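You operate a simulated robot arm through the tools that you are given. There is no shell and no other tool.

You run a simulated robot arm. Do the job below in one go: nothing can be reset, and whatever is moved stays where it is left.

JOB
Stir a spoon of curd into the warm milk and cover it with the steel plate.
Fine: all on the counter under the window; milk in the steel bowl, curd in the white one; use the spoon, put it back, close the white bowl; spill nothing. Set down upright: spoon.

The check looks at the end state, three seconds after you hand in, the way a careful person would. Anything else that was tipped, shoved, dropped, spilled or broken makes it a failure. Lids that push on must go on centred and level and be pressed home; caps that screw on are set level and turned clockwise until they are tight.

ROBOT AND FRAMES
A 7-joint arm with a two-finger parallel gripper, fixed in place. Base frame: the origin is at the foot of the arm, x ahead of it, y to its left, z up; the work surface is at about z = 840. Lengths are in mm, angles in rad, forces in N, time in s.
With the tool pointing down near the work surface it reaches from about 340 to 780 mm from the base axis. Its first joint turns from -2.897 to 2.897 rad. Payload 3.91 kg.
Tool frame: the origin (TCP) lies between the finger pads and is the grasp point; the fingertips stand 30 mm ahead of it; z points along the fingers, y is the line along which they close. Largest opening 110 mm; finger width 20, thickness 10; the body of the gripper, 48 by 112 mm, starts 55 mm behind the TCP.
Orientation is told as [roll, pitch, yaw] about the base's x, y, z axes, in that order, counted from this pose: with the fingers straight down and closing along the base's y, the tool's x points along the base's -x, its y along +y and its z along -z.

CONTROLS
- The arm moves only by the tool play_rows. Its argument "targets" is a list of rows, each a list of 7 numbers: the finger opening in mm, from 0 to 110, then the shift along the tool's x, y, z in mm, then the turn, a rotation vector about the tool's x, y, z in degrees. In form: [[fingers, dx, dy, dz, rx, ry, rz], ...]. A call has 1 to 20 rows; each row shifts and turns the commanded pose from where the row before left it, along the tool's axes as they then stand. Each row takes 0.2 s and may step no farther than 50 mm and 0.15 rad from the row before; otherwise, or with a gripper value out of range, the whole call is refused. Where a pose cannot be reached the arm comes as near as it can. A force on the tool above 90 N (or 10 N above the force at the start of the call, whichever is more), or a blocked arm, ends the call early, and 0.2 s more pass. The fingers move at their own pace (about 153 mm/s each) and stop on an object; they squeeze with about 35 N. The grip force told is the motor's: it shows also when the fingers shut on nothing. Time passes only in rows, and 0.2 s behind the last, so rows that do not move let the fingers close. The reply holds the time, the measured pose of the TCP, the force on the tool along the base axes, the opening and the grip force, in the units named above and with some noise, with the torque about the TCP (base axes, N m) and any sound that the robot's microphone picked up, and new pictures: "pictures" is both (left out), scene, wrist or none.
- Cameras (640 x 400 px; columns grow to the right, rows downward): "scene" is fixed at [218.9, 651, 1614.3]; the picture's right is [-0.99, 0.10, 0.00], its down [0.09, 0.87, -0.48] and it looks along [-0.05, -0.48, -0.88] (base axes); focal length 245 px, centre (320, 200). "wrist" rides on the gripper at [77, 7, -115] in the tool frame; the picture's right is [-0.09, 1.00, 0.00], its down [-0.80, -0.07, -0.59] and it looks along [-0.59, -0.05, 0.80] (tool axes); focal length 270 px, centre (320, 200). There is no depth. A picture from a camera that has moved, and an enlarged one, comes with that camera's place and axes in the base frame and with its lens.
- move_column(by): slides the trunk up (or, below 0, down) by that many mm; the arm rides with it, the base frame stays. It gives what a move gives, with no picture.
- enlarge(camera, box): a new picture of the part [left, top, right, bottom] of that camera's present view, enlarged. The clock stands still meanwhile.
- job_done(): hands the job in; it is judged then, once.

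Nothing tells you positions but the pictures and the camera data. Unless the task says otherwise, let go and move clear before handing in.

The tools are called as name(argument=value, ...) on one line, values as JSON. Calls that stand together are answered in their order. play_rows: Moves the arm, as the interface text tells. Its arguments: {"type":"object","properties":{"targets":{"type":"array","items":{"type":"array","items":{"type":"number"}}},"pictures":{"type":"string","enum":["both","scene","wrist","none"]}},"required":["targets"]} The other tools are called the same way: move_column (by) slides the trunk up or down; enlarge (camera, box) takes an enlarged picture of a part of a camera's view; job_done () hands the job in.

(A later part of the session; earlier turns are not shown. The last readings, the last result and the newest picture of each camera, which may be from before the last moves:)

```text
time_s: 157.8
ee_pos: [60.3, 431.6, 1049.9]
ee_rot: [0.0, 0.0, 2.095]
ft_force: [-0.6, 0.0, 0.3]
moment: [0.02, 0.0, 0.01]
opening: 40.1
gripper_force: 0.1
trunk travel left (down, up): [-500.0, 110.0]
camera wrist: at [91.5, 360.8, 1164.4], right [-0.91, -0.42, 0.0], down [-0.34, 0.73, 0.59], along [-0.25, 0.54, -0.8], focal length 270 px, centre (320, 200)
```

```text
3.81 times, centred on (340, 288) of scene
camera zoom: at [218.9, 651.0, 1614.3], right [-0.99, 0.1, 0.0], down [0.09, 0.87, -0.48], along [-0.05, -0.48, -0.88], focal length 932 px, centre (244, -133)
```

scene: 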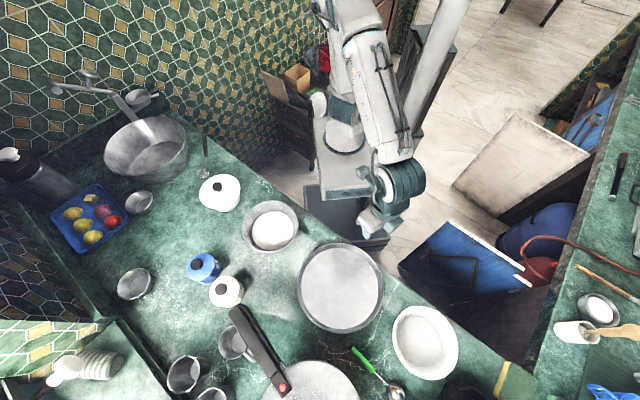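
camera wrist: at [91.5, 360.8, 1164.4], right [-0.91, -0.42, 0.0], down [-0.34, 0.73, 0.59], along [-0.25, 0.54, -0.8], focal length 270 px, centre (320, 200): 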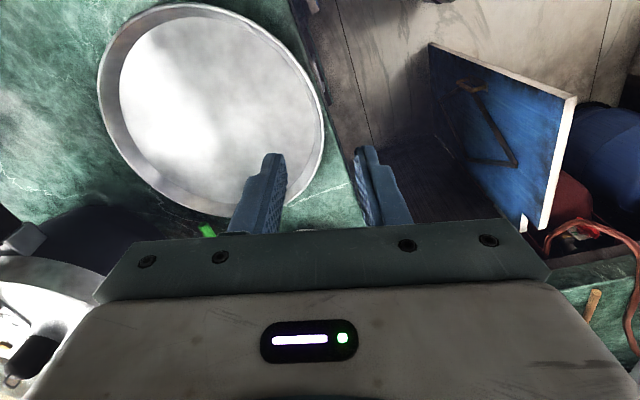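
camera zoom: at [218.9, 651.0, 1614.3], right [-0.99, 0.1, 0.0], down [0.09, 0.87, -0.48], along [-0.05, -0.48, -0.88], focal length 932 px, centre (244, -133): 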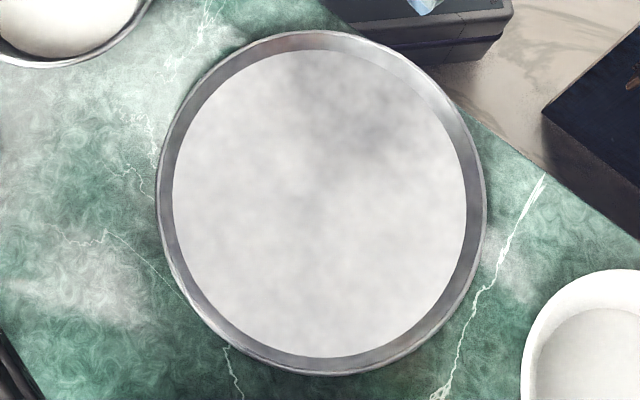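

The plate's centre is about [146,529] with radius ≈127 mm. Its rim is at z≈862 and the wall slopes about 26° outward, and its edge on my side is right at the counter's edge. I'll grip that edge with the fingers tilted parallel to the wall, starting by turning and tilting the tool while still high.

play_rows(targets=[[40, 0, 0, 0, 0, 0, -7.85], [40, 0, 0, 0, 0, 0, -7.85], [40, 0, 0, 0, 6.5, 0, 0], [40, 0, 0, 0, 6.5, 0, 0], [40, 0, 0, 0, 6.5, 0, 0], [40, 0, 0, 0, 6.5, 0, 0], [40, 0, 0, 0, 0, 0, 0], [40, 0, 0, 0, 0, 0, 0]], pictures="both")

```text
time_s: 159.6
ee_pos: [59.3, 431.9, 1050.2]
ee_rot: [-0.453, 0.001, 2.369]
ft_force: [0.7, 0.4, 0.3]
moment: [0.05, 0.02, 0.0]
opening: 39.8
gripper_force: 0.2
trunk travel left (down, up): [-500.0, 110.0]
camera wrist: at [74.5, 336.5, 1149.4], right [-0.69, -0.58, -0.44], down [-0.71, 0.42, 0.57], along [-0.15, 0.7, -0.7], focal length 270 px, centre (320, 200)
```

scene: 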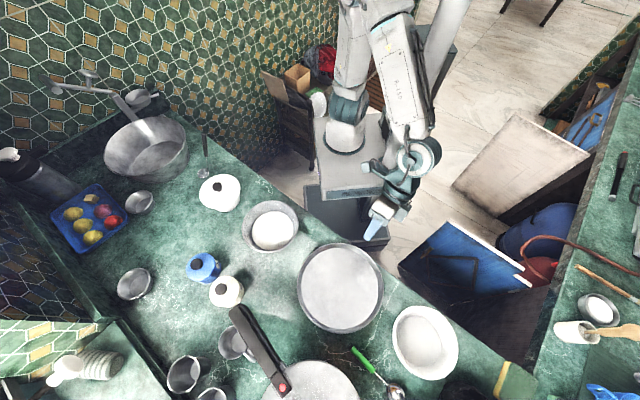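
wrist: 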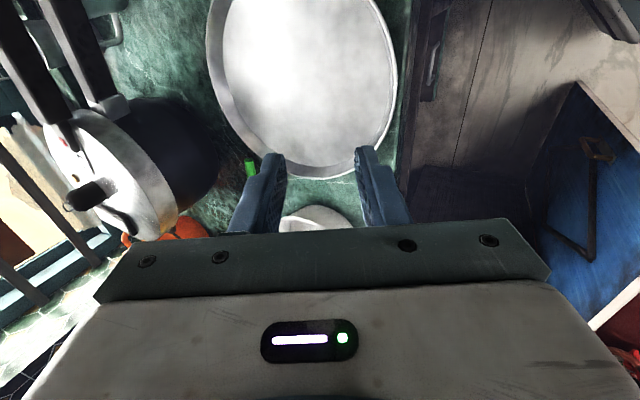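

The predicted rim point matches the picture. Moving to the approach position about 60 mm back from the rim.

play_rows(targets=[[40, -3, 40, 0, 0, 0, 0], [40, -3.1, 39.6, 0, 0, 0, 0], [40, 0, 0, 33, 0, 0, 0], [40, 0, 0, 33, 0, 0, 0], [40, 0, 0, 32, 0, 0, 0], [40, 0, 0, 0, 0, 0, 0], [40, 0, 0, 0, 0, 0, 0]], pictures="both")

enlarge(camera="wrist", box=[200, 60, 440, 240])

```text
time_s: 161.2
ee_pos: [33.7, 416.1, 927.8]
ee_rot: [-0.454, 0.0, 2.368]
ft_force: [0.2, 1.1, 0.2]
moment: [0.01, 0.02, -0.02]
opening: 40.5
gripper_force: 0.1
trunk travel left (down, up): [-500.0, 110.0]
camera wrist: at [49.3, 321.7, 1027.9], right [-0.69, -0.58, -0.44], down [-0.71, 0.42, 0.57], along [-0.15, 0.7, -0.7], focal length 270 px, centre (320, 200)
```

scene: 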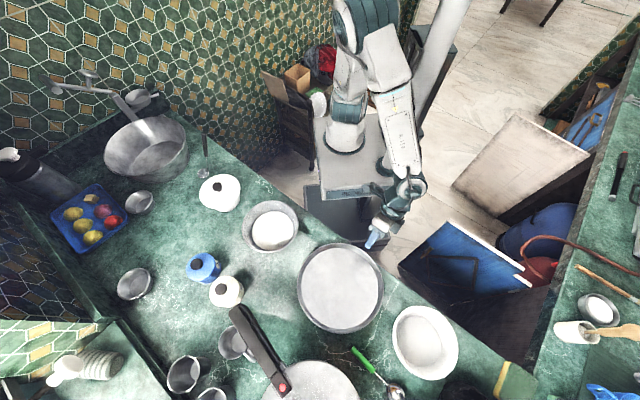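
wrist: 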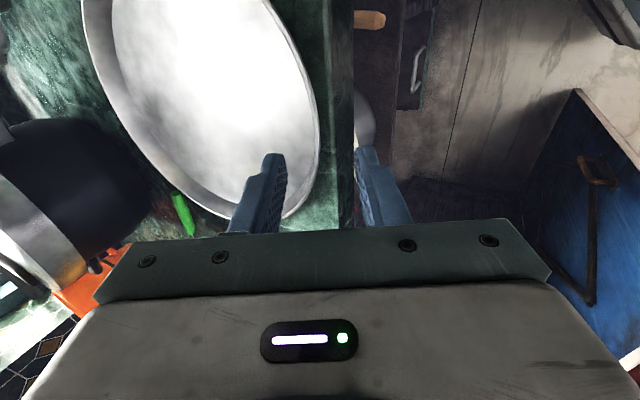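

```text
2.22 times, centred on (320, 150) of wrist
camera zoom: at [49.3, 321.7, 1027.9], right [-0.69, -0.58, -0.44], down [-0.71, 0.42, 0.57], along [-0.15, 0.7, -0.7], focal length 601 px, centre (320, 311)
```

zoom: 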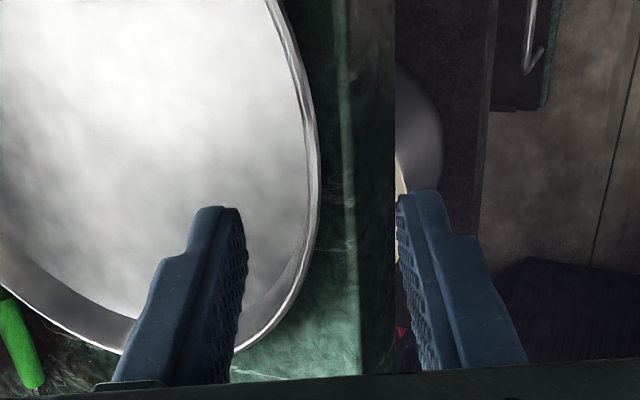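

The wall is seen edge-on and lies midway between the fingers, so the tilt is right. The counter ends about 10 mm past the rim, so I'll narrow the opening to 13 mm and advance carefully.

play_rows(targets=[[13, 0, 0, 0, 0, 0, 0], [13, 0, 0, 15, 0, 0, 0], [13, 0, 0, 15, 0, 0, 0], [13, 0, 0, 0, 0, 0, 0], [13, 0, 0, 0, 0, 0, 0]], pictures="wrist")

enlarge(camera="wrist", box=[260, 100, 380, 240])

```text
time_s: 162.4
ee_pos: [43.0, 425.1, 900.2]
ee_rot: [-0.453, 0.0, 2.368]
ft_force: [-0.4, 0.2, 0.1]
moment: [0.01, 0.02, 0.01]
opening: 12.9
gripper_force: 0.0
trunk travel left (down, up): [-500.0, 110.0]
camera wrist: at [58.6, 329.8, 1000.3], right [-0.69, -0.58, -0.44], down [-0.71, 0.42, 0.57], along [-0.15, 0.7, -0.7], focal length 270 px, centre (320, 200)
```

wrist: 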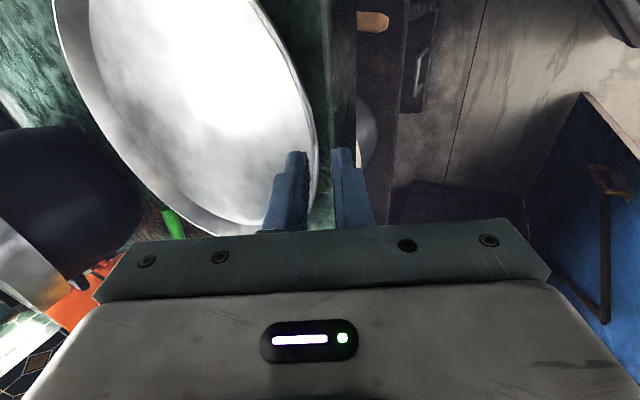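

```text
2.86 times, centred on (320, 170) of wrist
camera zoom: at [58.6, 329.8, 1000.3], right [-0.69, -0.58, -0.44], down [-0.71, 0.42, 0.57], along [-0.15, 0.7, -0.7], focal length 772 px, centre (320, 286)
```

zoom: 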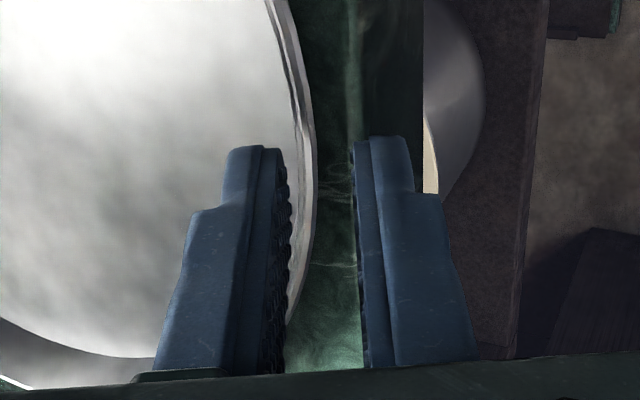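

The rim lies about 2.5 mm toward the inner finger; I'll correct that and advance further.

play_rows(targets=[[13, 0, -2.3, 0, 0, 0, 0], [13, 0, 0, 8, 0, 0, 0], [13, 0, 0, 6, 0, 0, 0], [13, 0, 0, 0, 0, 0, 0]], pictures="wrist")

enlarge(camera="wrist", box=[260, 100, 380, 240])

```text
time_s: 163.4
ee_pos: [50.3, 430.4, 888.3]
ee_rot: [-0.455, 0.0, 2.368]
ft_force: [-0.4, 0.1, 0.1]
moment: [0.01, 0.0, -0.03]
opening: 12.7
gripper_force: 0.1
trunk travel left (down, up): [-500.0, 110.0]
camera wrist: at [65.1, 335.5, 988.6], right [-0.69, -0.58, -0.44], down [-0.71, 0.42, 0.57], along [-0.15, 0.7, -0.7], focal length 270 px, centre (320, 200)
```

wrist: 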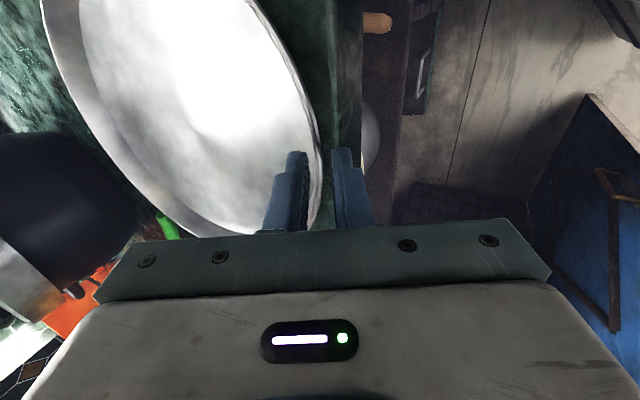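

```text
2.86 times, centred on (320, 170) of wrist
camera zoom: at [65.1, 335.5, 988.6], right [-0.69, -0.58, -0.44], down [-0.71, 0.42, 0.57], along [-0.15, 0.7, -0.7], focal length 772 px, centre (320, 286)
```

zoom: 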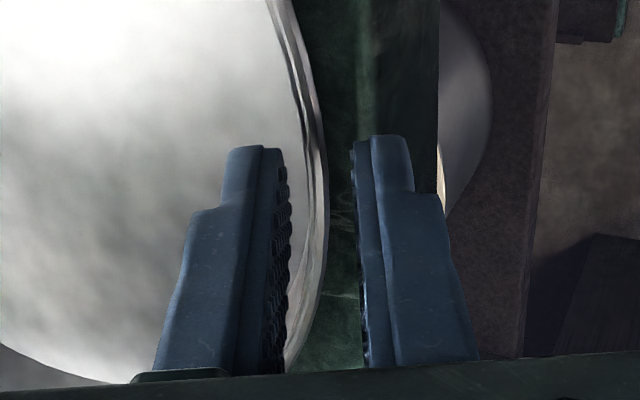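

The rim is now centred between the fingertips. Advancing the last 12–13 mm slowly with force checks.

play_rows(targets=[[13, 0, 0, 4, 0, 0, 0], [13, 0, 0, 4, 0, 0, 0], [13, 0, 0, 0, 0, 0, 0]], pictures="wrist")

enlarge(camera="wrist", box=[260, 100, 380, 240])

play_rows(targets=[[13, 0, 0, 2.5, 0, 0, 0], [13, 0, 0, 0, 0, 0, 0]], pictures="none")

```text
time_s: 164.2
ee_pos: [49.8, 430.4, 886.4]
ee_rot: [-0.459, -0.006, 2.371]
ft_force: [-14.0, -14.2, 51.0]
moment: [0.38, -0.38, 0.19]
opening: 15.3
gripper_force: 2.3
trunk travel left (down, up): [-500.0, 110.0]
camera wrist: at [65.6, 334.8, 984.8], right [-0.69, -0.58, -0.44], down [-0.71, 0.41, 0.57], along [-0.15, 0.7, -0.69], focal length 270 px, centre (320, 200)
```

wrist: 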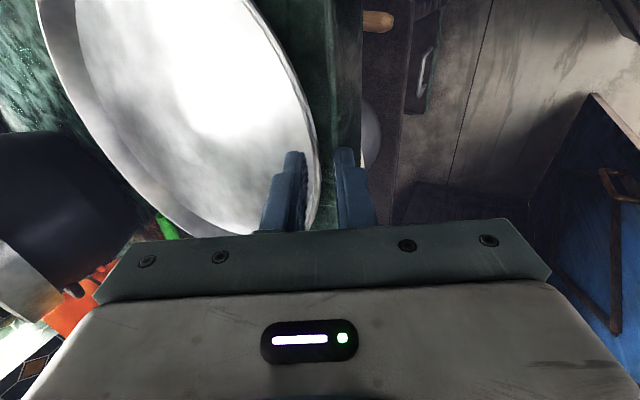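

```text
2.86 times, centred on (320, 170) of wrist
camera zoom: at [65.6, 334.8, 984.8], right [-0.69, -0.58, -0.44], down [-0.71, 0.41, 0.57], along [-0.15, 0.7, -0.69], focal length 772 px, centre (320, 286)
```

zoom: 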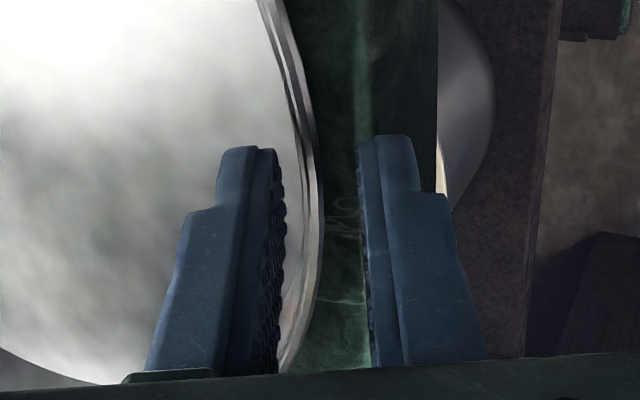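

```text
time_s: 164.8
ee_pos: [51.0, 430.5, 885.8]
ee_rot: [-0.463, -0.009, 2.376]
ft_force: [-23.8, -20.7, 78.6]
moment: [0.68, -0.52, 0.26]
opening: 16.0
gripper_force: 2.9
trunk travel left (down, up): [-500.0, 110.0]
```

That pushed against something solid (79 N), so I'm backing off right away.

play_rows(targets=[[13, 0, 0, -4, 0, 0, 0], [13, 0, 0, -6, 0, 0, 0], [13, 0, 0, -4, 0, 0, 0], [13, 0, 0, 0, 0, 0, 0]], pictures="both")

enlarge(camera="wrist", box=[260, 100, 380, 240])

enlarge(camera="scene", box=[290, 235, 390, 340])

```text
time_s: 165.8
ee_pos: [50.1, 427.7, 891.4]
ee_rot: [-0.452, 0.0, 2.368]
ft_force: [-0.3, 0.6, -0.3]
moment: [-0.02, 0.01, -0.05]
opening: 13.0
gripper_force: 0.0
trunk travel left (down, up): [-500.0, 110.0]
camera wrist: at [64.4, 333.5, 990.5], right [-0.69, -0.58, -0.44], down [-0.71, 0.42, 0.56], along [-0.14, 0.7, -0.7], focal length 270 px, centre (320, 200)
```

scene: 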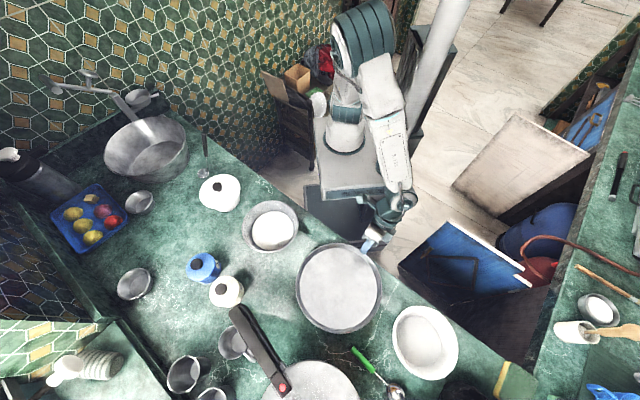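
wrist: 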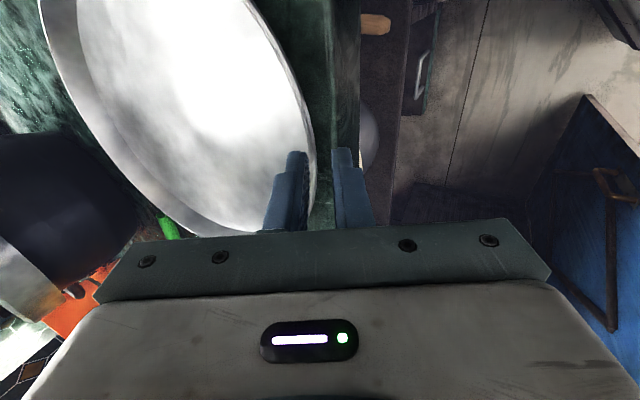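

```text
2.86 times, centred on (320, 170) of wrist
camera zoom: at [64.4, 333.5, 990.5], right [-0.69, -0.58, -0.44], down [-0.71, 0.42, 0.56], along [-0.14, 0.7, -0.7], focal length 772 px, centre (320, 286)
```

zoom: 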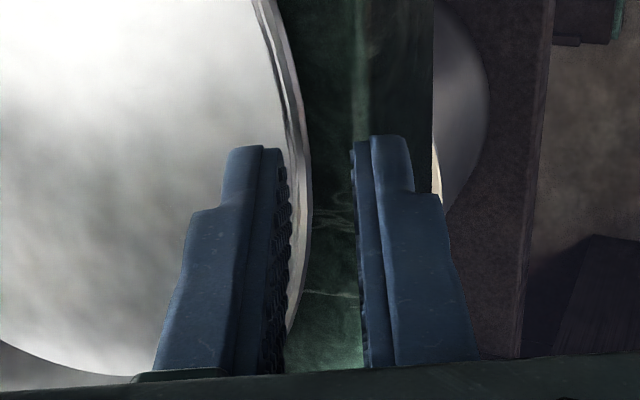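

```text
3.81 times, centred on (340, 288) of scene
camera zoom: at [218.9, 651.0, 1614.3], right [-0.99, 0.1, 0.0], down [0.09, 0.87, -0.48], along [-0.05, -0.48, -0.88], focal length 932 px, centre (244, -133)
```

zoom: 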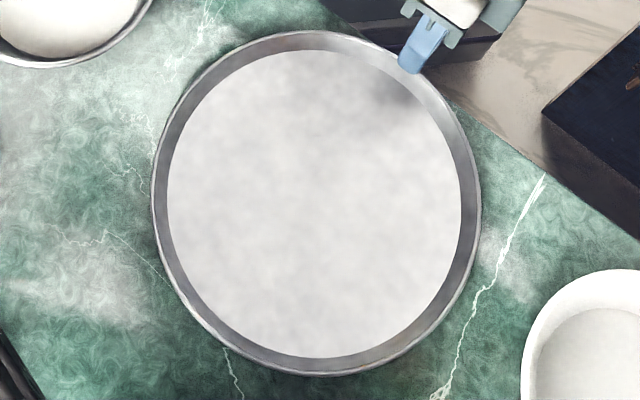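

The plate slid only about 4 mm and nothing else moved. I want to know whether the plate's inside is really hollow for contact, so I'll test with closed fingertips well inside the rim, lowering gently.

play_rows(targets=[[0, 0, -8.77, -17.98, 0, 0, 0], [0, 0, -22.45, 10.95, 0, 0, 0], [0, 0, -22.45, 10.95, 0, 0, 0], [0, 0, 6.14, 12.58, 0, 0, 0], [0, 0, 0, 0, 0, 0, 0]], pictures="wrist")

play_rows(targets=[[0, 0, 1.32, 2.7, 0, 0, 0], [0, 0, 0, 0, 0, 0, 0]], pictures="none")

play_rows(targets=[[0, 0, 0.88, 1.8, 0, 0, 0], [0, 0, 0, 0, 0, 0, 0]], pictures="none")

```text
time_s: 167.0
ee_pos: [84.0, 464.2, 896.2]
ee_rot: [-0.454, -0.001, 2.369]
ft_force: [0.4, -0.3, 0.0]
moment: [0.0, -0.01, 0.0]
opening: 0.1
gripper_force: 35.4
trunk travel left (down, up): [-500.0, 110.0]
camera wrist: at [99.4, 369.4, 995.8], right [-0.69, -0.58, -0.44], down [-0.71, 0.42, 0.57], along [-0.15, 0.7, -0.7], focal length 270 px, centre (320, 200)
```

wrist: 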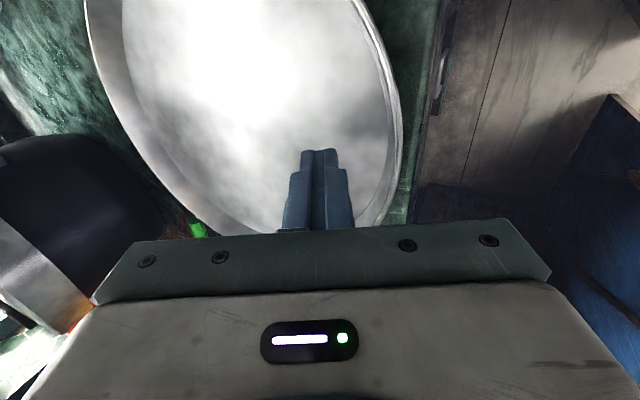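

```text
time_s: 167.6
ee_pos: [84.3, 464.2, 893.9]
ee_rot: [-0.453, -0.001, 2.37]
ft_force: [-0.3, -0.6, 0.0]
moment: [0.03, 0.01, 0.01]
opening: 0.0
gripper_force: 35.4
trunk travel left (down, up): [-500.0, 110.0]
```

```text
time_s: 168.2
ee_pos: [86.0, 463.8, 892.3]
ee_rot: [-0.455, 0.0, 2.37]
ft_force: [0.0, -0.2, -0.5]
moment: [0.01, -0.01, -0.02]
opening: 0.0
gripper_force: 34.1
trunk travel left (down, up): [-500.0, 110.0]
```

play_rows(targets=[[0, 0, 0.88, 1.8, 0, 0, 0], [0, 0, 0, 0, 0, 0, 0]], pictures="none")

play_rows(targets=[[0, 0, 0.88, 1.8, 0, 0, 0], [0, 0, 0, 0, 0, 0, 0]], pictures="none")

play_rows(targets=[[0, 0, 0.88, 1.8, 0, 0, 0], [0, 0, 0, 0, 0, 0, 0]], pictures="none")

```text
time_s: 168.8
ee_pos: [84.6, 464.8, 890.1]
ee_rot: [-0.453, 0.001, 2.37]
ft_force: [0.1, 0.1, -0.3]
moment: [-0.02, -0.02, -0.03]
opening: 0.0
gripper_force: 35.1
trunk travel left (down, up): [-500.0, 110.0]
```

```text
time_s: 169.4
ee_pos: [85.2, 463.8, 888.2]
ee_rot: [-0.455, -0.001, 2.37]
ft_force: [0.3, 0.7, 0.4]
moment: [-0.01, 0.03, 0.03]
opening: 0.1
gripper_force: 34.9
trunk travel left (down, up): [-500.0, 110.0]
```

```text
time_s: 170.0
ee_pos: [85.0, 465.0, 886.0]
ee_rot: [-0.452, -0.001, 2.37]
ft_force: [0.0, 0.4, 0.3]
moment: [0.01, -0.01, 0.0]
opening: 0.0
gripper_force: 35.1
trunk travel left (down, up): [-500.0, 110.0]
```

No contact below the rim plane, so the plate is hollow. Continuing gently to find its floor height.

play_rows(targets=[[0, 0, 1.75, 3.6, 0, 0, 0], [0, 0, 0, 0, 0, 0, 0]], pictures="none")

play_rows(targets=[[0, 0, 0.88, 1.8, 0, 0, 0], [0, 0, 0, 0, 0, 0, 0]], pictures="none")

play_rows(targets=[[0, 0, 0.88, 1.8, 0, 0, 0], [0, 0, 0, 0, 0, 0, 0]], pictures="none")

```text
time_s: 170.6
ee_pos: [83.9, 464.3, 881.9]
ee_rot: [-0.453, 0.0, 2.368]
ft_force: [-0.5, -0.2, 0.7]
moment: [0.03, 0.0, -0.01]
opening: 0.0
gripper_force: 34.8
trunk travel left (down, up): [-500.0, 110.0]
```

```text
time_s: 171.2
ee_pos: [84.4, 464.6, 880.6]
ee_rot: [-0.454, 0.0, 2.368]
ft_force: [1.1, -0.2, 0.2]
moment: [0.01, 0.0, 0.0]
opening: 0.0
gripper_force: 34.5
trunk travel left (down, up): [-500.0, 110.0]
```

```text
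time_s: 171.8
ee_pos: [85.0, 464.2, 878.4]
ee_rot: [-0.454, 0.0, 2.371]
ft_force: [1.0, -0.1, -0.3]
moment: [0.02, -0.01, 0.01]
opening: 0.3
gripper_force: 35.4
trunk travel left (down, up): [-500.0, 110.0]
```

play_rows(targets=[[0, 0, 0.88, 1.8, 0, 0, 0], [0, 0, 0, 0, 0, 0, 0]], pictures="none")

play_rows(targets=[[0, 0, 0.66, 1.35, 0, 0, 0], [0, 0, 0, 0, 0, 0, 0]], pictures="none")

play_rows(targets=[[0, 0, 0.44, 0.9, 0, 0, 0], [0, 0, 0, 0, 0, 0, 0]], pictures="wrist")

```text
time_s: 172.4
ee_pos: [83.9, 464.6, 876.8]
ee_rot: [-0.455, 0.0, 2.37]
ft_force: [-0.4, 0.5, -0.1]
moment: [-0.01, -0.03, -0.01]
opening: 0.0
gripper_force: 35.3
trunk travel left (down, up): [-500.0, 110.0]
```

```text
time_s: 173.0
ee_pos: [85.4, 464.4, 876.0]
ee_rot: [-0.454, 0.0, 2.367]
ft_force: [0.6, -0.1, -0.2]
moment: [-0.01, 0.01, 0.02]
opening: 0.1
gripper_force: 35.1
trunk travel left (down, up): [-500.0, 110.0]
```

```text
time_s: 173.6
ee_pos: [84.3, 463.6, 874.7]
ee_rot: [-0.453, 0.001, 2.371]
ft_force: [0.8, -1.6, 4.4]
moment: [0.0, 0.0, -0.03]
opening: 0.0
gripper_force: 34.3
trunk travel left (down, up): [-500.0, 110.0]
camera wrist: at [99.6, 369.4, 974.3], right [-0.69, -0.58, -0.44], down [-0.71, 0.42, 0.57], along [-0.15, 0.7, -0.7], focal length 270 px, centre (320, 200)
```

wrist: 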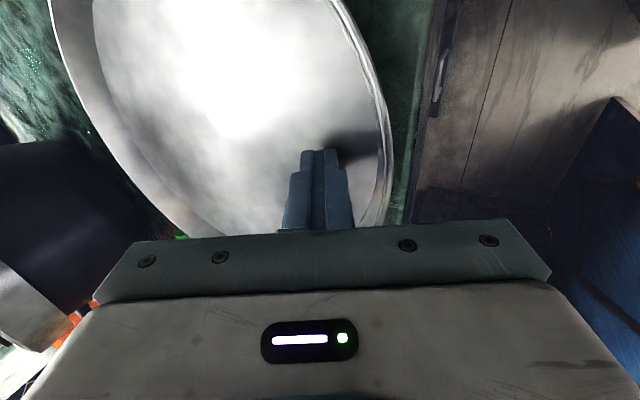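

The floor is at z≈843, which confirms the geometry. The earlier contact was the inner finger landing on the wall, which is thicker than it looks. To get a deep grip I'll use the closed fingers from inside to draw the plate about 20 mm toward me, so the rim overhangs the counter edge.

play_rows(targets=[[0, 0, -1.1, -2.25, 0, 0, 0], [0, 0, 5.39, -2.63, 0, 0, 0], [0, 0, 5.39, -2.63, 0, 0, 0], [0, 0, 5.39, -2.63, 0, 0, 0], [0, 0, 0, 0, 0, 0, 0]], pictures="wrist")

enlarge(camera="wrist", box=[260, 80, 420, 240])

```text
time_s: 174.8
ee_pos: [72.0, 452.0, 875.1]
ee_rot: [-0.455, 0.001, 2.371]
ft_force: [-0.1, 0.3, 0.3]
moment: [0.01, -0.02, -0.04]
opening: 0.0
gripper_force: 34.9
trunk travel left (down, up): [-500.0, 110.0]
camera wrist: at [87.1, 357.1, 975.8], right [-0.69, -0.58, -0.44], down [-0.71, 0.42, 0.57], along [-0.15, 0.7, -0.7], focal length 270 px, centre (320, 200)
```

wrist: 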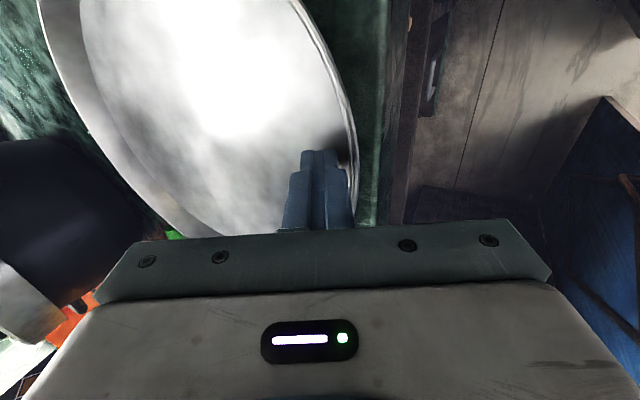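

```text
2.50 times, centred on (340, 160) of wrist
camera zoom: at [87.1, 357.1, 975.8], right [-0.69, -0.58, -0.44], down [-0.71, 0.42, 0.57], along [-0.15, 0.7, -0.7], focal length 676 px, centre (270, 300)
```

zoom: 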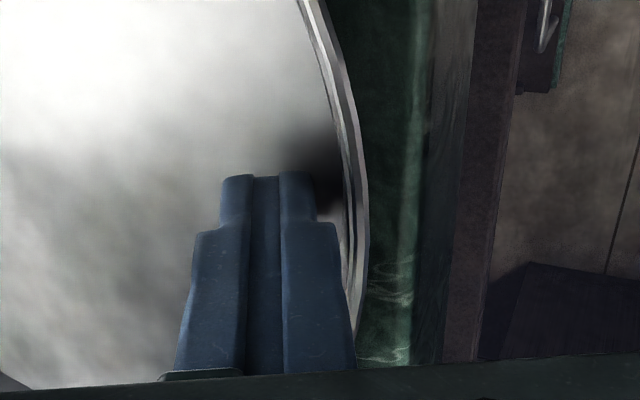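

The fingers are about 6 mm from the wall. Now drawing the plate slowly toward me by about 18–20 mm.

play_rows(targets=[[0, 0, 3.6, -1.75, 0, 0, 0], [0, 0, 3.6, -1.75, 0, 0, 0], [0, 0, 3.6, -1.75, 0, 0, 0], [0, 0, 3.6, -1.75, 0, 0, 0], [0, 0, 0, 0, 0, 0, 0]], pictures="none")

enlarge(camera="scene", box=[290, 235, 390, 340])

```text
time_s: 176.0
ee_pos: [60.2, 440.0, 876.9]
ee_rot: [-0.454, -0.002, 2.369]
ft_force: [0.8, -0.2, 1.2]
moment: [0.01, -0.01, 0.01]
opening: 0.0
gripper_force: 35.4
trunk travel left (down, up): [-500.0, 110.0]
```

```text
3.81 times, centred on (340, 288) of scene
camera zoom: at [218.9, 651.0, 1614.3], right [-0.99, 0.1, 0.0], down [0.09, 0.87, -0.48], along [-0.05, -0.48, -0.88], focal length 932 px, centre (244, -133)
```

zoom: 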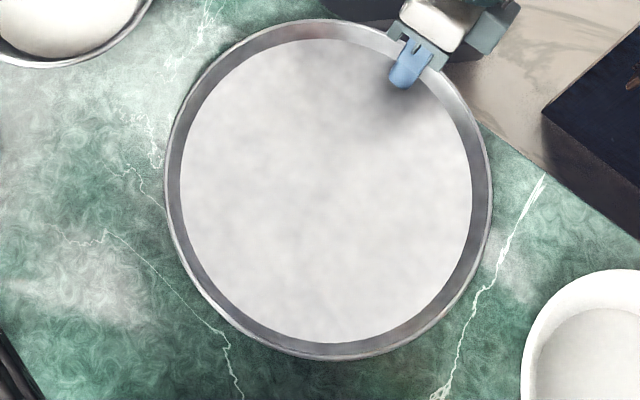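

The plate moved about 14 mm and slides easily. I'll draw it another ~8 mm.

play_rows(targets=[[0, 0, 3.6, -1.75, 0, 0, 0], [0, 0, 3.6, -1.75, 0, 0, 0], [0, 0, 0, 0, 0, 0, 0]], pictures="wrist")

enlarge(camera="scene", box=[290, 235, 390, 340])

enlarge(camera="wrist", box=[260, 60, 420, 240])

```text
time_s: 176.8
ee_pos: [54.0, 434.6, 877.9]
ee_rot: [-0.455, 0.001, 2.369]
ft_force: [2.1, 1.7, 3.3]
moment: [0.04, 0.03, -0.02]
opening: 0.1
gripper_force: 34.6
trunk travel left (down, up): [-500.0, 110.0]
camera wrist: at [69.8, 339.6, 976.8], right [-0.69, -0.58, -0.44], down [-0.71, 0.42, 0.57], along [-0.15, 0.7, -0.7], focal length 270 px, centre (320, 200)
```

wrist: 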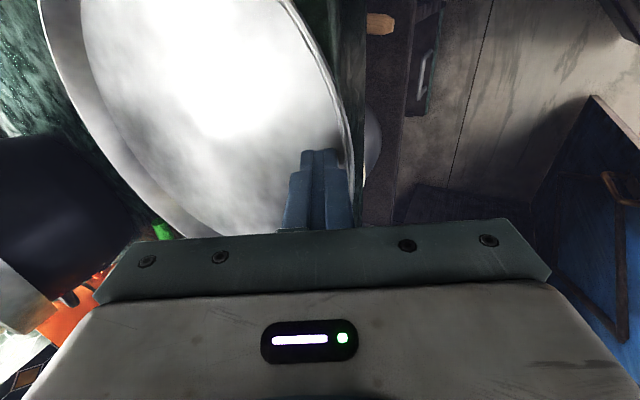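

```text
3.81 times, centred on (340, 288) of scene
camera zoom: at [218.9, 651.0, 1614.3], right [-0.99, 0.1, 0.0], down [0.09, 0.87, -0.48], along [-0.05, -0.48, -0.88], focal length 932 px, centre (244, -133)
```

zoom: 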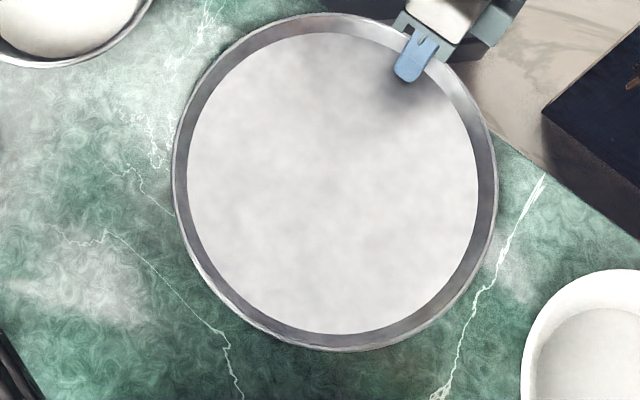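

```text
2.22 times, centred on (340, 150) of wrist
camera zoom: at [69.8, 339.6, 976.8], right [-0.69, -0.58, -0.44], down [-0.71, 0.42, 0.57], along [-0.15, 0.7, -0.7], focal length 601 px, centre (276, 311)
```

zoom: 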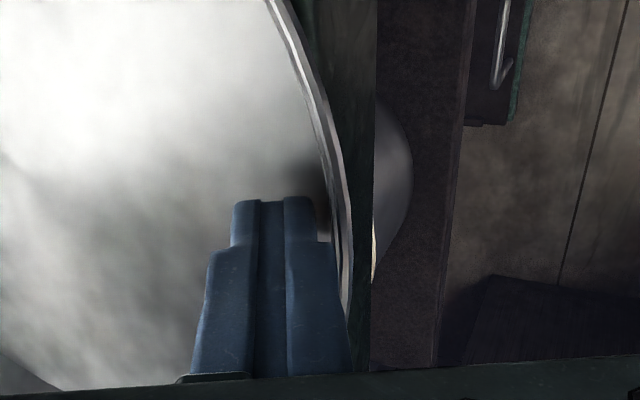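

The rim now overhangs slightly. One more ~8 mm for room, then I'll withdraw and set up the real grip.

play_rows(targets=[[0, 0, 3.6, -1.75, 0, 0, 0], [0, 0, 3.6, -1.75, 0, 0, 0], [0, 0, -1.8, 0.88, 0, 0, 0], [0, 0, -1.8, 0.88, 0, 0, 0], [0, 0, 0, 0, 0, 0, 0]], pictures="none")

enlarge(camera="scene", box=[290, 235, 390, 340])

enlarge(camera="wrist", box=[260, 60, 420, 240])

```text
time_s: 178.0
ee_pos: [52.3, 431.7, 877.6]
ee_rot: [-0.454, 0.0, 2.372]
ft_force: [-0.3, -0.2, 0.6]
moment: [-0.01, 0.02, 0.04]
opening: 0.1
gripper_force: 35.3
trunk travel left (down, up): [-500.0, 110.0]
```

```text
3.81 times, centred on (340, 288) of scene
camera zoom: at [218.9, 651.0, 1614.3], right [-0.99, 0.1, 0.0], down [0.09, 0.87, -0.48], along [-0.05, -0.48, -0.88], focal length 932 px, centre (244, -133)
```

zoom: 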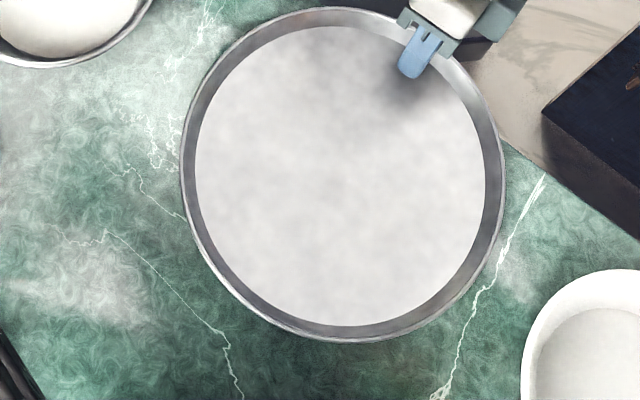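

```text
2.22 times, centred on (340, 150) of wrist
camera zoom: at [66.3, 336.5, 976.1], right [-0.69, -0.58, -0.44], down [-0.71, 0.42, 0.57], along [-0.15, 0.7, -0.7], focal length 601 px, centre (276, 311)
```

zoom: 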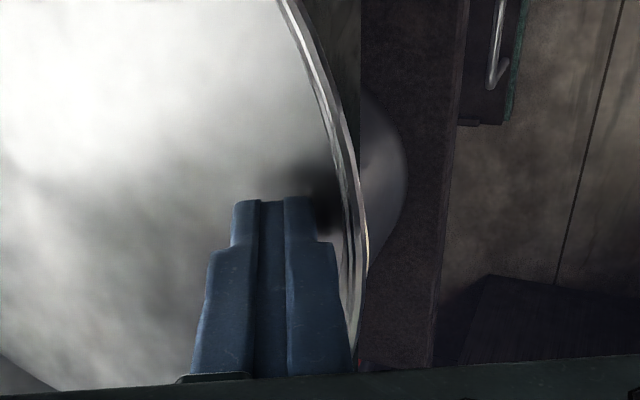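

The rim clearly overhangs now. The plate centre is ≈[125.5,509.3], and the solid wall is about 12 mm thick here. I'll lift out, open to 27 mm, and line up over the rim again.

play_rows(targets=[[0, 0, -13.15, -26.96, 0, 0, 0], [27, -0.9, 16.1, -6.1, 0, 0, 0], [27, -0.9, 16.1, -6.1, 0, 0, 0], [27, 0, 0, 0, 0, 0, 0], [27, 0, 0, 0, 0, 0, 0]], pictures="wrist")

enlarge(camera="wrist", box=[240, 80, 400, 240])

```text
time_s: 179.2
ee_pos: [26.5, 409.7, 904.4]
ee_rot: [-0.453, 0.0, 2.372]
ft_force: [-0.1, -1.0, 0.6]
moment: [-0.01, 0.0, -0.03]
opening: 27.1
gripper_force: 0.1
trunk travel left (down, up): [-500.0, 110.0]
camera wrist: at [40.9, 313.2, 1003.6], right [-0.69, -0.58, -0.44], down [-0.71, 0.42, 0.57], along [-0.15, 0.7, -0.7], focal length 270 px, centre (320, 200)
```

wrist: 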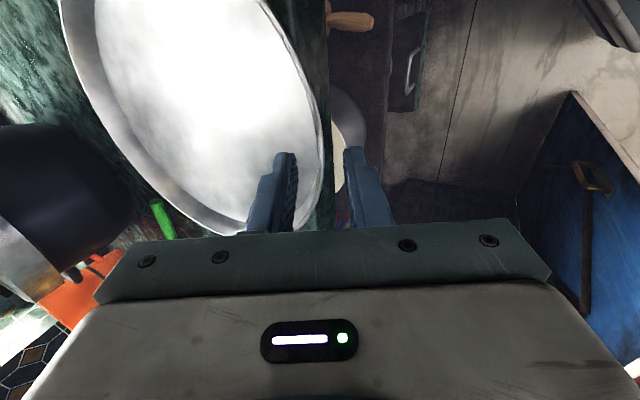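

```text
2.50 times, centred on (320, 160) of wrist
camera zoom: at [40.9, 313.2, 1003.6], right [-0.69, -0.58, -0.44], down [-0.71, 0.42, 0.57], along [-0.15, 0.7, -0.7], focal length 676 px, centre (320, 300)
```

zoom: 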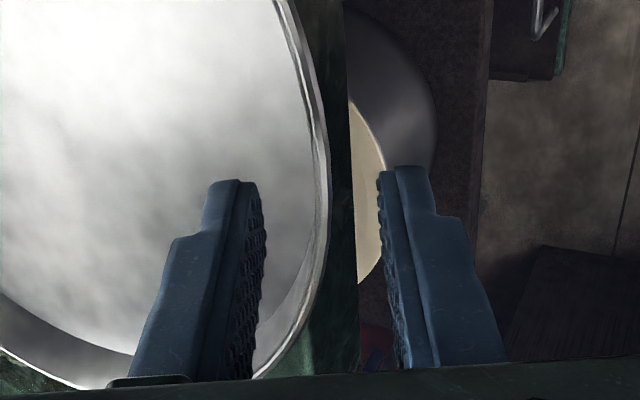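

Inner clearance is a bit small, so I'll shift 3.5 mm inward and then advance with force checks.

play_rows(targets=[[27, 0, -3.5, 0, 0, 0, 0], [27, 0, 0, 10, 0, 0, 0], [27, 0, 0, 8, 0, 0, 0], [27, 0, 0, 0, 0, 0, 0]], pictures="none")

play_rows(targets=[[27, 0, 0, 4, 0, 0, 0], [27, 0, 0, 0, 0, 0, 0]], pictures="none")

```text
time_s: 180.2
ee_pos: [35.4, 416.5, 889.1]
ee_rot: [-0.453, 0.0, 2.371]
ft_force: [-0.8, -0.1, -0.7]
moment: [-0.01, -0.02, -0.02]
opening: 27.0
gripper_force: 0.0
trunk travel left (down, up): [-500.0, 110.0]
```

```text
time_s: 180.8
ee_pos: [35.7, 418.0, 886.3]
ee_rot: [-0.451, 0.001, 2.37]
ft_force: [-0.4, -0.5, -0.2]
moment: [0.02, -0.01, 0.04]
opening: 27.1
gripper_force: 0.3
trunk travel left (down, up): [-500.0, 110.0]
```

play_rows(targets=[[27, 0, 0, 3, 0, 0, 0], [27, 0, 0, 0, 0, 0, 0]], pictures="none")

play_rows(targets=[[27, 0, 0, 2, 0, 0, 0], [27, 0, 0, 0, 0, 0, 0]], pictures="wrist")

```text
time_s: 181.4
ee_pos: [35.4, 419.3, 882.8]
ee_rot: [-0.454, 0.001, 2.369]
ft_force: [0.1, 0.3, 0.1]
moment: [0.01, -0.01, 0.0]
opening: 27.0
gripper_force: 0.1
trunk travel left (down, up): [-500.0, 110.0]
```

```text
time_s: 182.0
ee_pos: [35.4, 419.4, 880.4]
ee_rot: [-0.454, 0.002, 2.369]
ft_force: [-0.1, 0.5, 0.6]
moment: [-0.01, -0.01, 0.04]
opening: 27.0
gripper_force: 0.2
trunk travel left (down, up): [-500.0, 110.0]
camera wrist: at [51.9, 324.8, 980.4], right [-0.69, -0.58, -0.44], down [-0.71, 0.42, 0.57], along [-0.15, 0.7, -0.7], focal length 270 px, centre (320, 200)
```

wrist: 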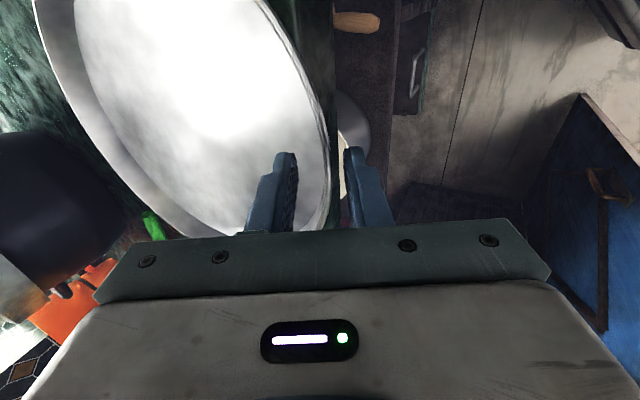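

Past the rim without contact. Continuing a few more millimetres down the wall.

play_rows(targets=[[27, 0, 0, 2.5, 0, 0, 0], [27, 0, 0, 0, 0, 0, 0]], pictures="none")

play_rows(targets=[[27, 0, 0, 2.5, 0, 0, 0], [27, 0, 0, 0, 0, 0, 0]], pictures="none")

play_rows(targets=[[27, 0, 0, 1.5, 0, 0, 0], [27, 0, 0, 0, 0, 0, 0]], pictures="wrist")

enlarge(camera="wrist", box=[240, 80, 400, 240])

```text
time_s: 182.6
ee_pos: [37.8, 419.7, 879.9]
ee_rot: [-0.454, -0.001, 2.37]
ft_force: [0.3, -0.2, 0.2]
moment: [-0.04, 0.03, -0.01]
opening: 26.6
gripper_force: 0.0
trunk travel left (down, up): [-500.0, 110.0]
```

```text
time_s: 183.2
ee_pos: [37.9, 421.1, 876.3]
ee_rot: [-0.452, 0.0, 2.367]
ft_force: [0.2, -0.5, 0.2]
moment: [0.06, 0.03, -0.02]
opening: 27.3
gripper_force: 0.1
trunk travel left (down, up): [-500.0, 110.0]
```

```text
time_s: 183.8
ee_pos: [38.7, 421.6, 875.0]
ee_rot: [-0.453, 0.001, 2.368]
ft_force: [-0.5, 1.0, 0.2]
moment: [-0.02, 0.02, 0.03]
opening: 27.3
gripper_force: 0.1
trunk travel left (down, up): [-500.0, 110.0]
camera wrist: at [53.9, 326.6, 975.0], right [-0.69, -0.58, -0.44], down [-0.71, 0.42, 0.57], along [-0.15, 0.7, -0.7], focal length 270 px, centre (320, 200)
```

wrist: 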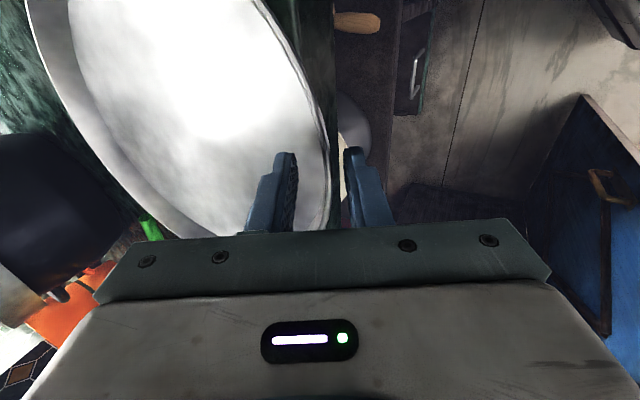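

```text
2.50 times, centred on (320, 160) of wrist
camera zoom: at [53.9, 326.6, 975.0], right [-0.69, -0.58, -0.44], down [-0.71, 0.42, 0.57], along [-0.15, 0.7, -0.7], focal length 676 px, centre (320, 300)
```

zoom: 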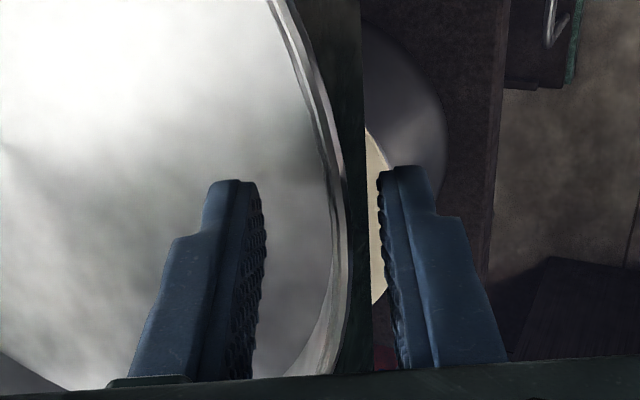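

The fingers straddle the wall deeply now (tips z≈848). Closing gently.

play_rows(targets=[[22, 0, 0, 0, 0, 0, 0], [17, 0, 0, 0, 0, 0, 0], [12, 0, 0, 0, 0, 0, 0], [6, 0, 0, 0, 0, 0, 0], [0, 0, 0, 0, 0, 0, 0], [0, 0, 0, 0, 0, 0, 0]], pictures="both")

enlarge(camera="wrist", box=[240, 80, 400, 240])

enlarge(camera="scene", box=[290, 235, 390, 340])

```text
time_s: 185.2
ee_pos: [39.8, 420.8, 877.0]
ee_rot: [-0.455, -0.002, 2.37]
ft_force: [1.9, 4.2, 12.5]
moment: [1.19, 0.67, -0.14]
opening: 2.6
gripper_force: 35.0
trunk travel left (down, up): [-500.0, 110.0]
camera wrist: at [53.7, 326.7, 975.6], right [-0.69, -0.58, -0.44], down [-0.71, 0.42, 0.57], along [-0.15, 0.7, -0.7], focal length 270 px, centre (320, 200)
```

scene: 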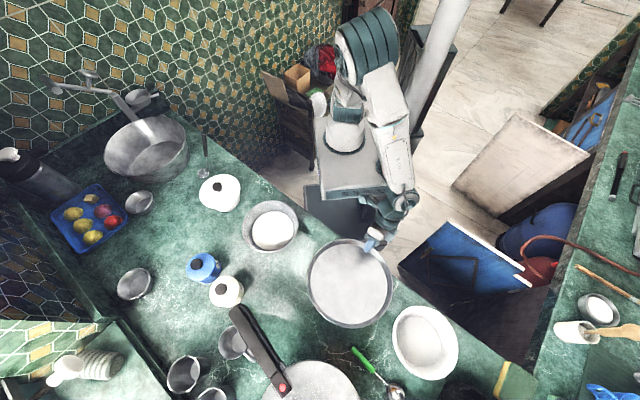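
wrist: 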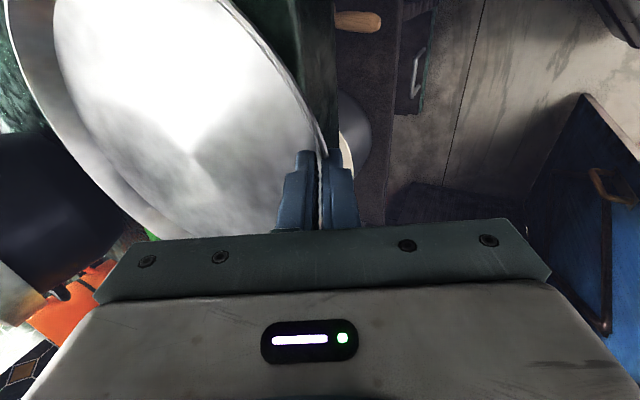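

```text
2.50 times, centred on (320, 160) of wrist
camera zoom: at [53.7, 326.7, 975.6], right [-0.69, -0.58, -0.44], down [-0.71, 0.42, 0.57], along [-0.15, 0.7, -0.7], focal length 676 px, centre (320, 300)
```

zoom: 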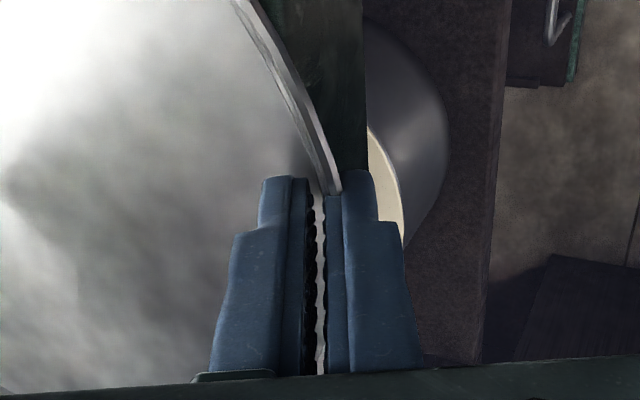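

```text
3.81 times, centred on (340, 288) of scene
camera zoom: at [218.9, 651.0, 1614.3], right [-0.99, 0.1, 0.0], down [0.09, 0.87, -0.48], along [-0.05, -0.48, -0.88], focal length 932 px, centre (244, -133)
```

zoom: 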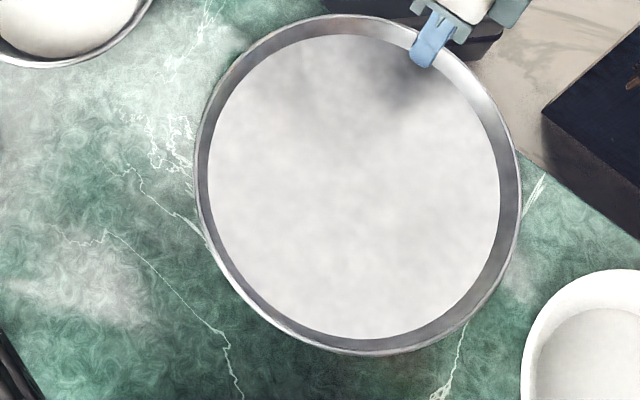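

The wall is gripped (2.6 mm thick), with the plate pressing a little on the counter at the far side. I'll lift slowly and watch the load and whether it droops.

play_rows(targets=[[0, 0, -0.88, -1.8, 0, 0, 0], [0, 0, -0.88, -1.8, 0, 0, 0], [0, 0, -0.88, -1.8, 0, 0, 0], [0, 0, 0, 0, 0, 0, 0]], pictures="none")

play_rows(targets=[[0, 0, -1.32, -2.7, 0, 0, 0], [0, 0, -1.32, -2.7, 0, 0, 0], [0, 0, 0, 0, 0, 0, 0]], pictures="both")

enlarge(camera="scene", box=[290, 235, 390, 340])

```text
time_s: 186.2
ee_pos: [38.6, 420.2, 880.7]
ee_rot: [-0.452, 0.001, 2.371]
ft_force: [0.9, -0.1, -2.5]
moment: [-0.22, 0.18, -0.01]
opening: 2.5
gripper_force: 34.8
trunk travel left (down, up): [-500.0, 110.0]
```

```text
time_s: 187.0
ee_pos: [38.1, 421.4, 886.9]
ee_rot: [-0.454, 0.001, 2.369]
ft_force: [-0.5, -0.6, -1.9]
moment: [-0.23, 0.18, -0.01]
opening: 2.5
gripper_force: 35.0
trunk travel left (down, up): [-500.0, 110.0]
camera wrist: at [53.8, 326.8, 986.5], right [-0.69, -0.58, -0.44], down [-0.71, 0.42, 0.57], along [-0.15, 0.7, -0.7], focal length 270 px, centre (320, 200)
```

scene: 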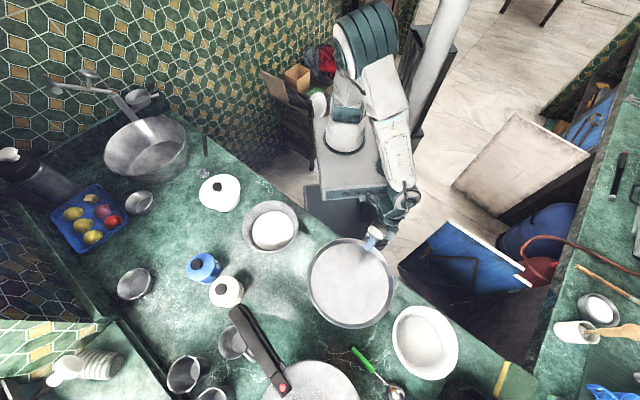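
wrist: 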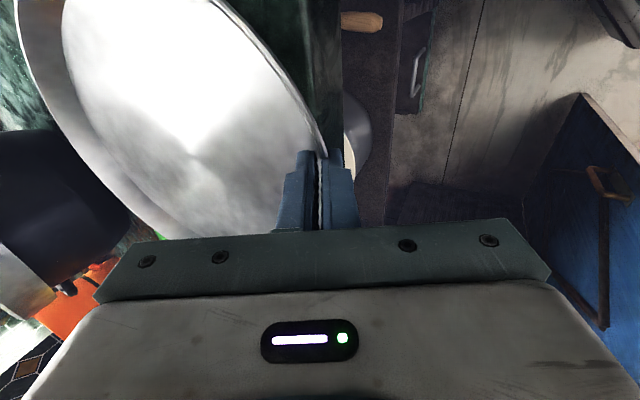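

```text
3.81 times, centred on (340, 288) of scene
camera zoom: at [218.9, 651.0, 1614.3], right [-0.99, 0.1, 0.0], down [0.09, 0.87, -0.48], along [-0.05, -0.48, -0.88], focal length 932 px, centre (244, -133)
```

zoom: 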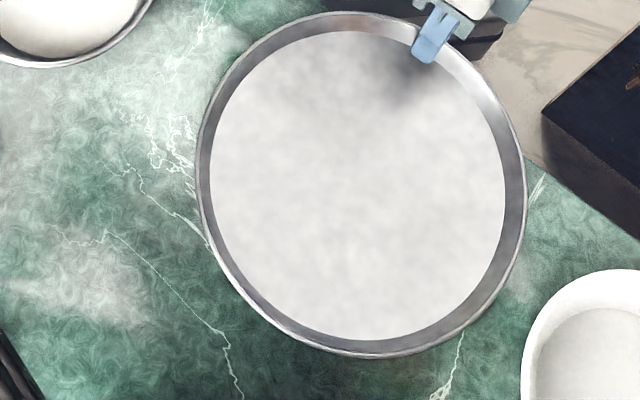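

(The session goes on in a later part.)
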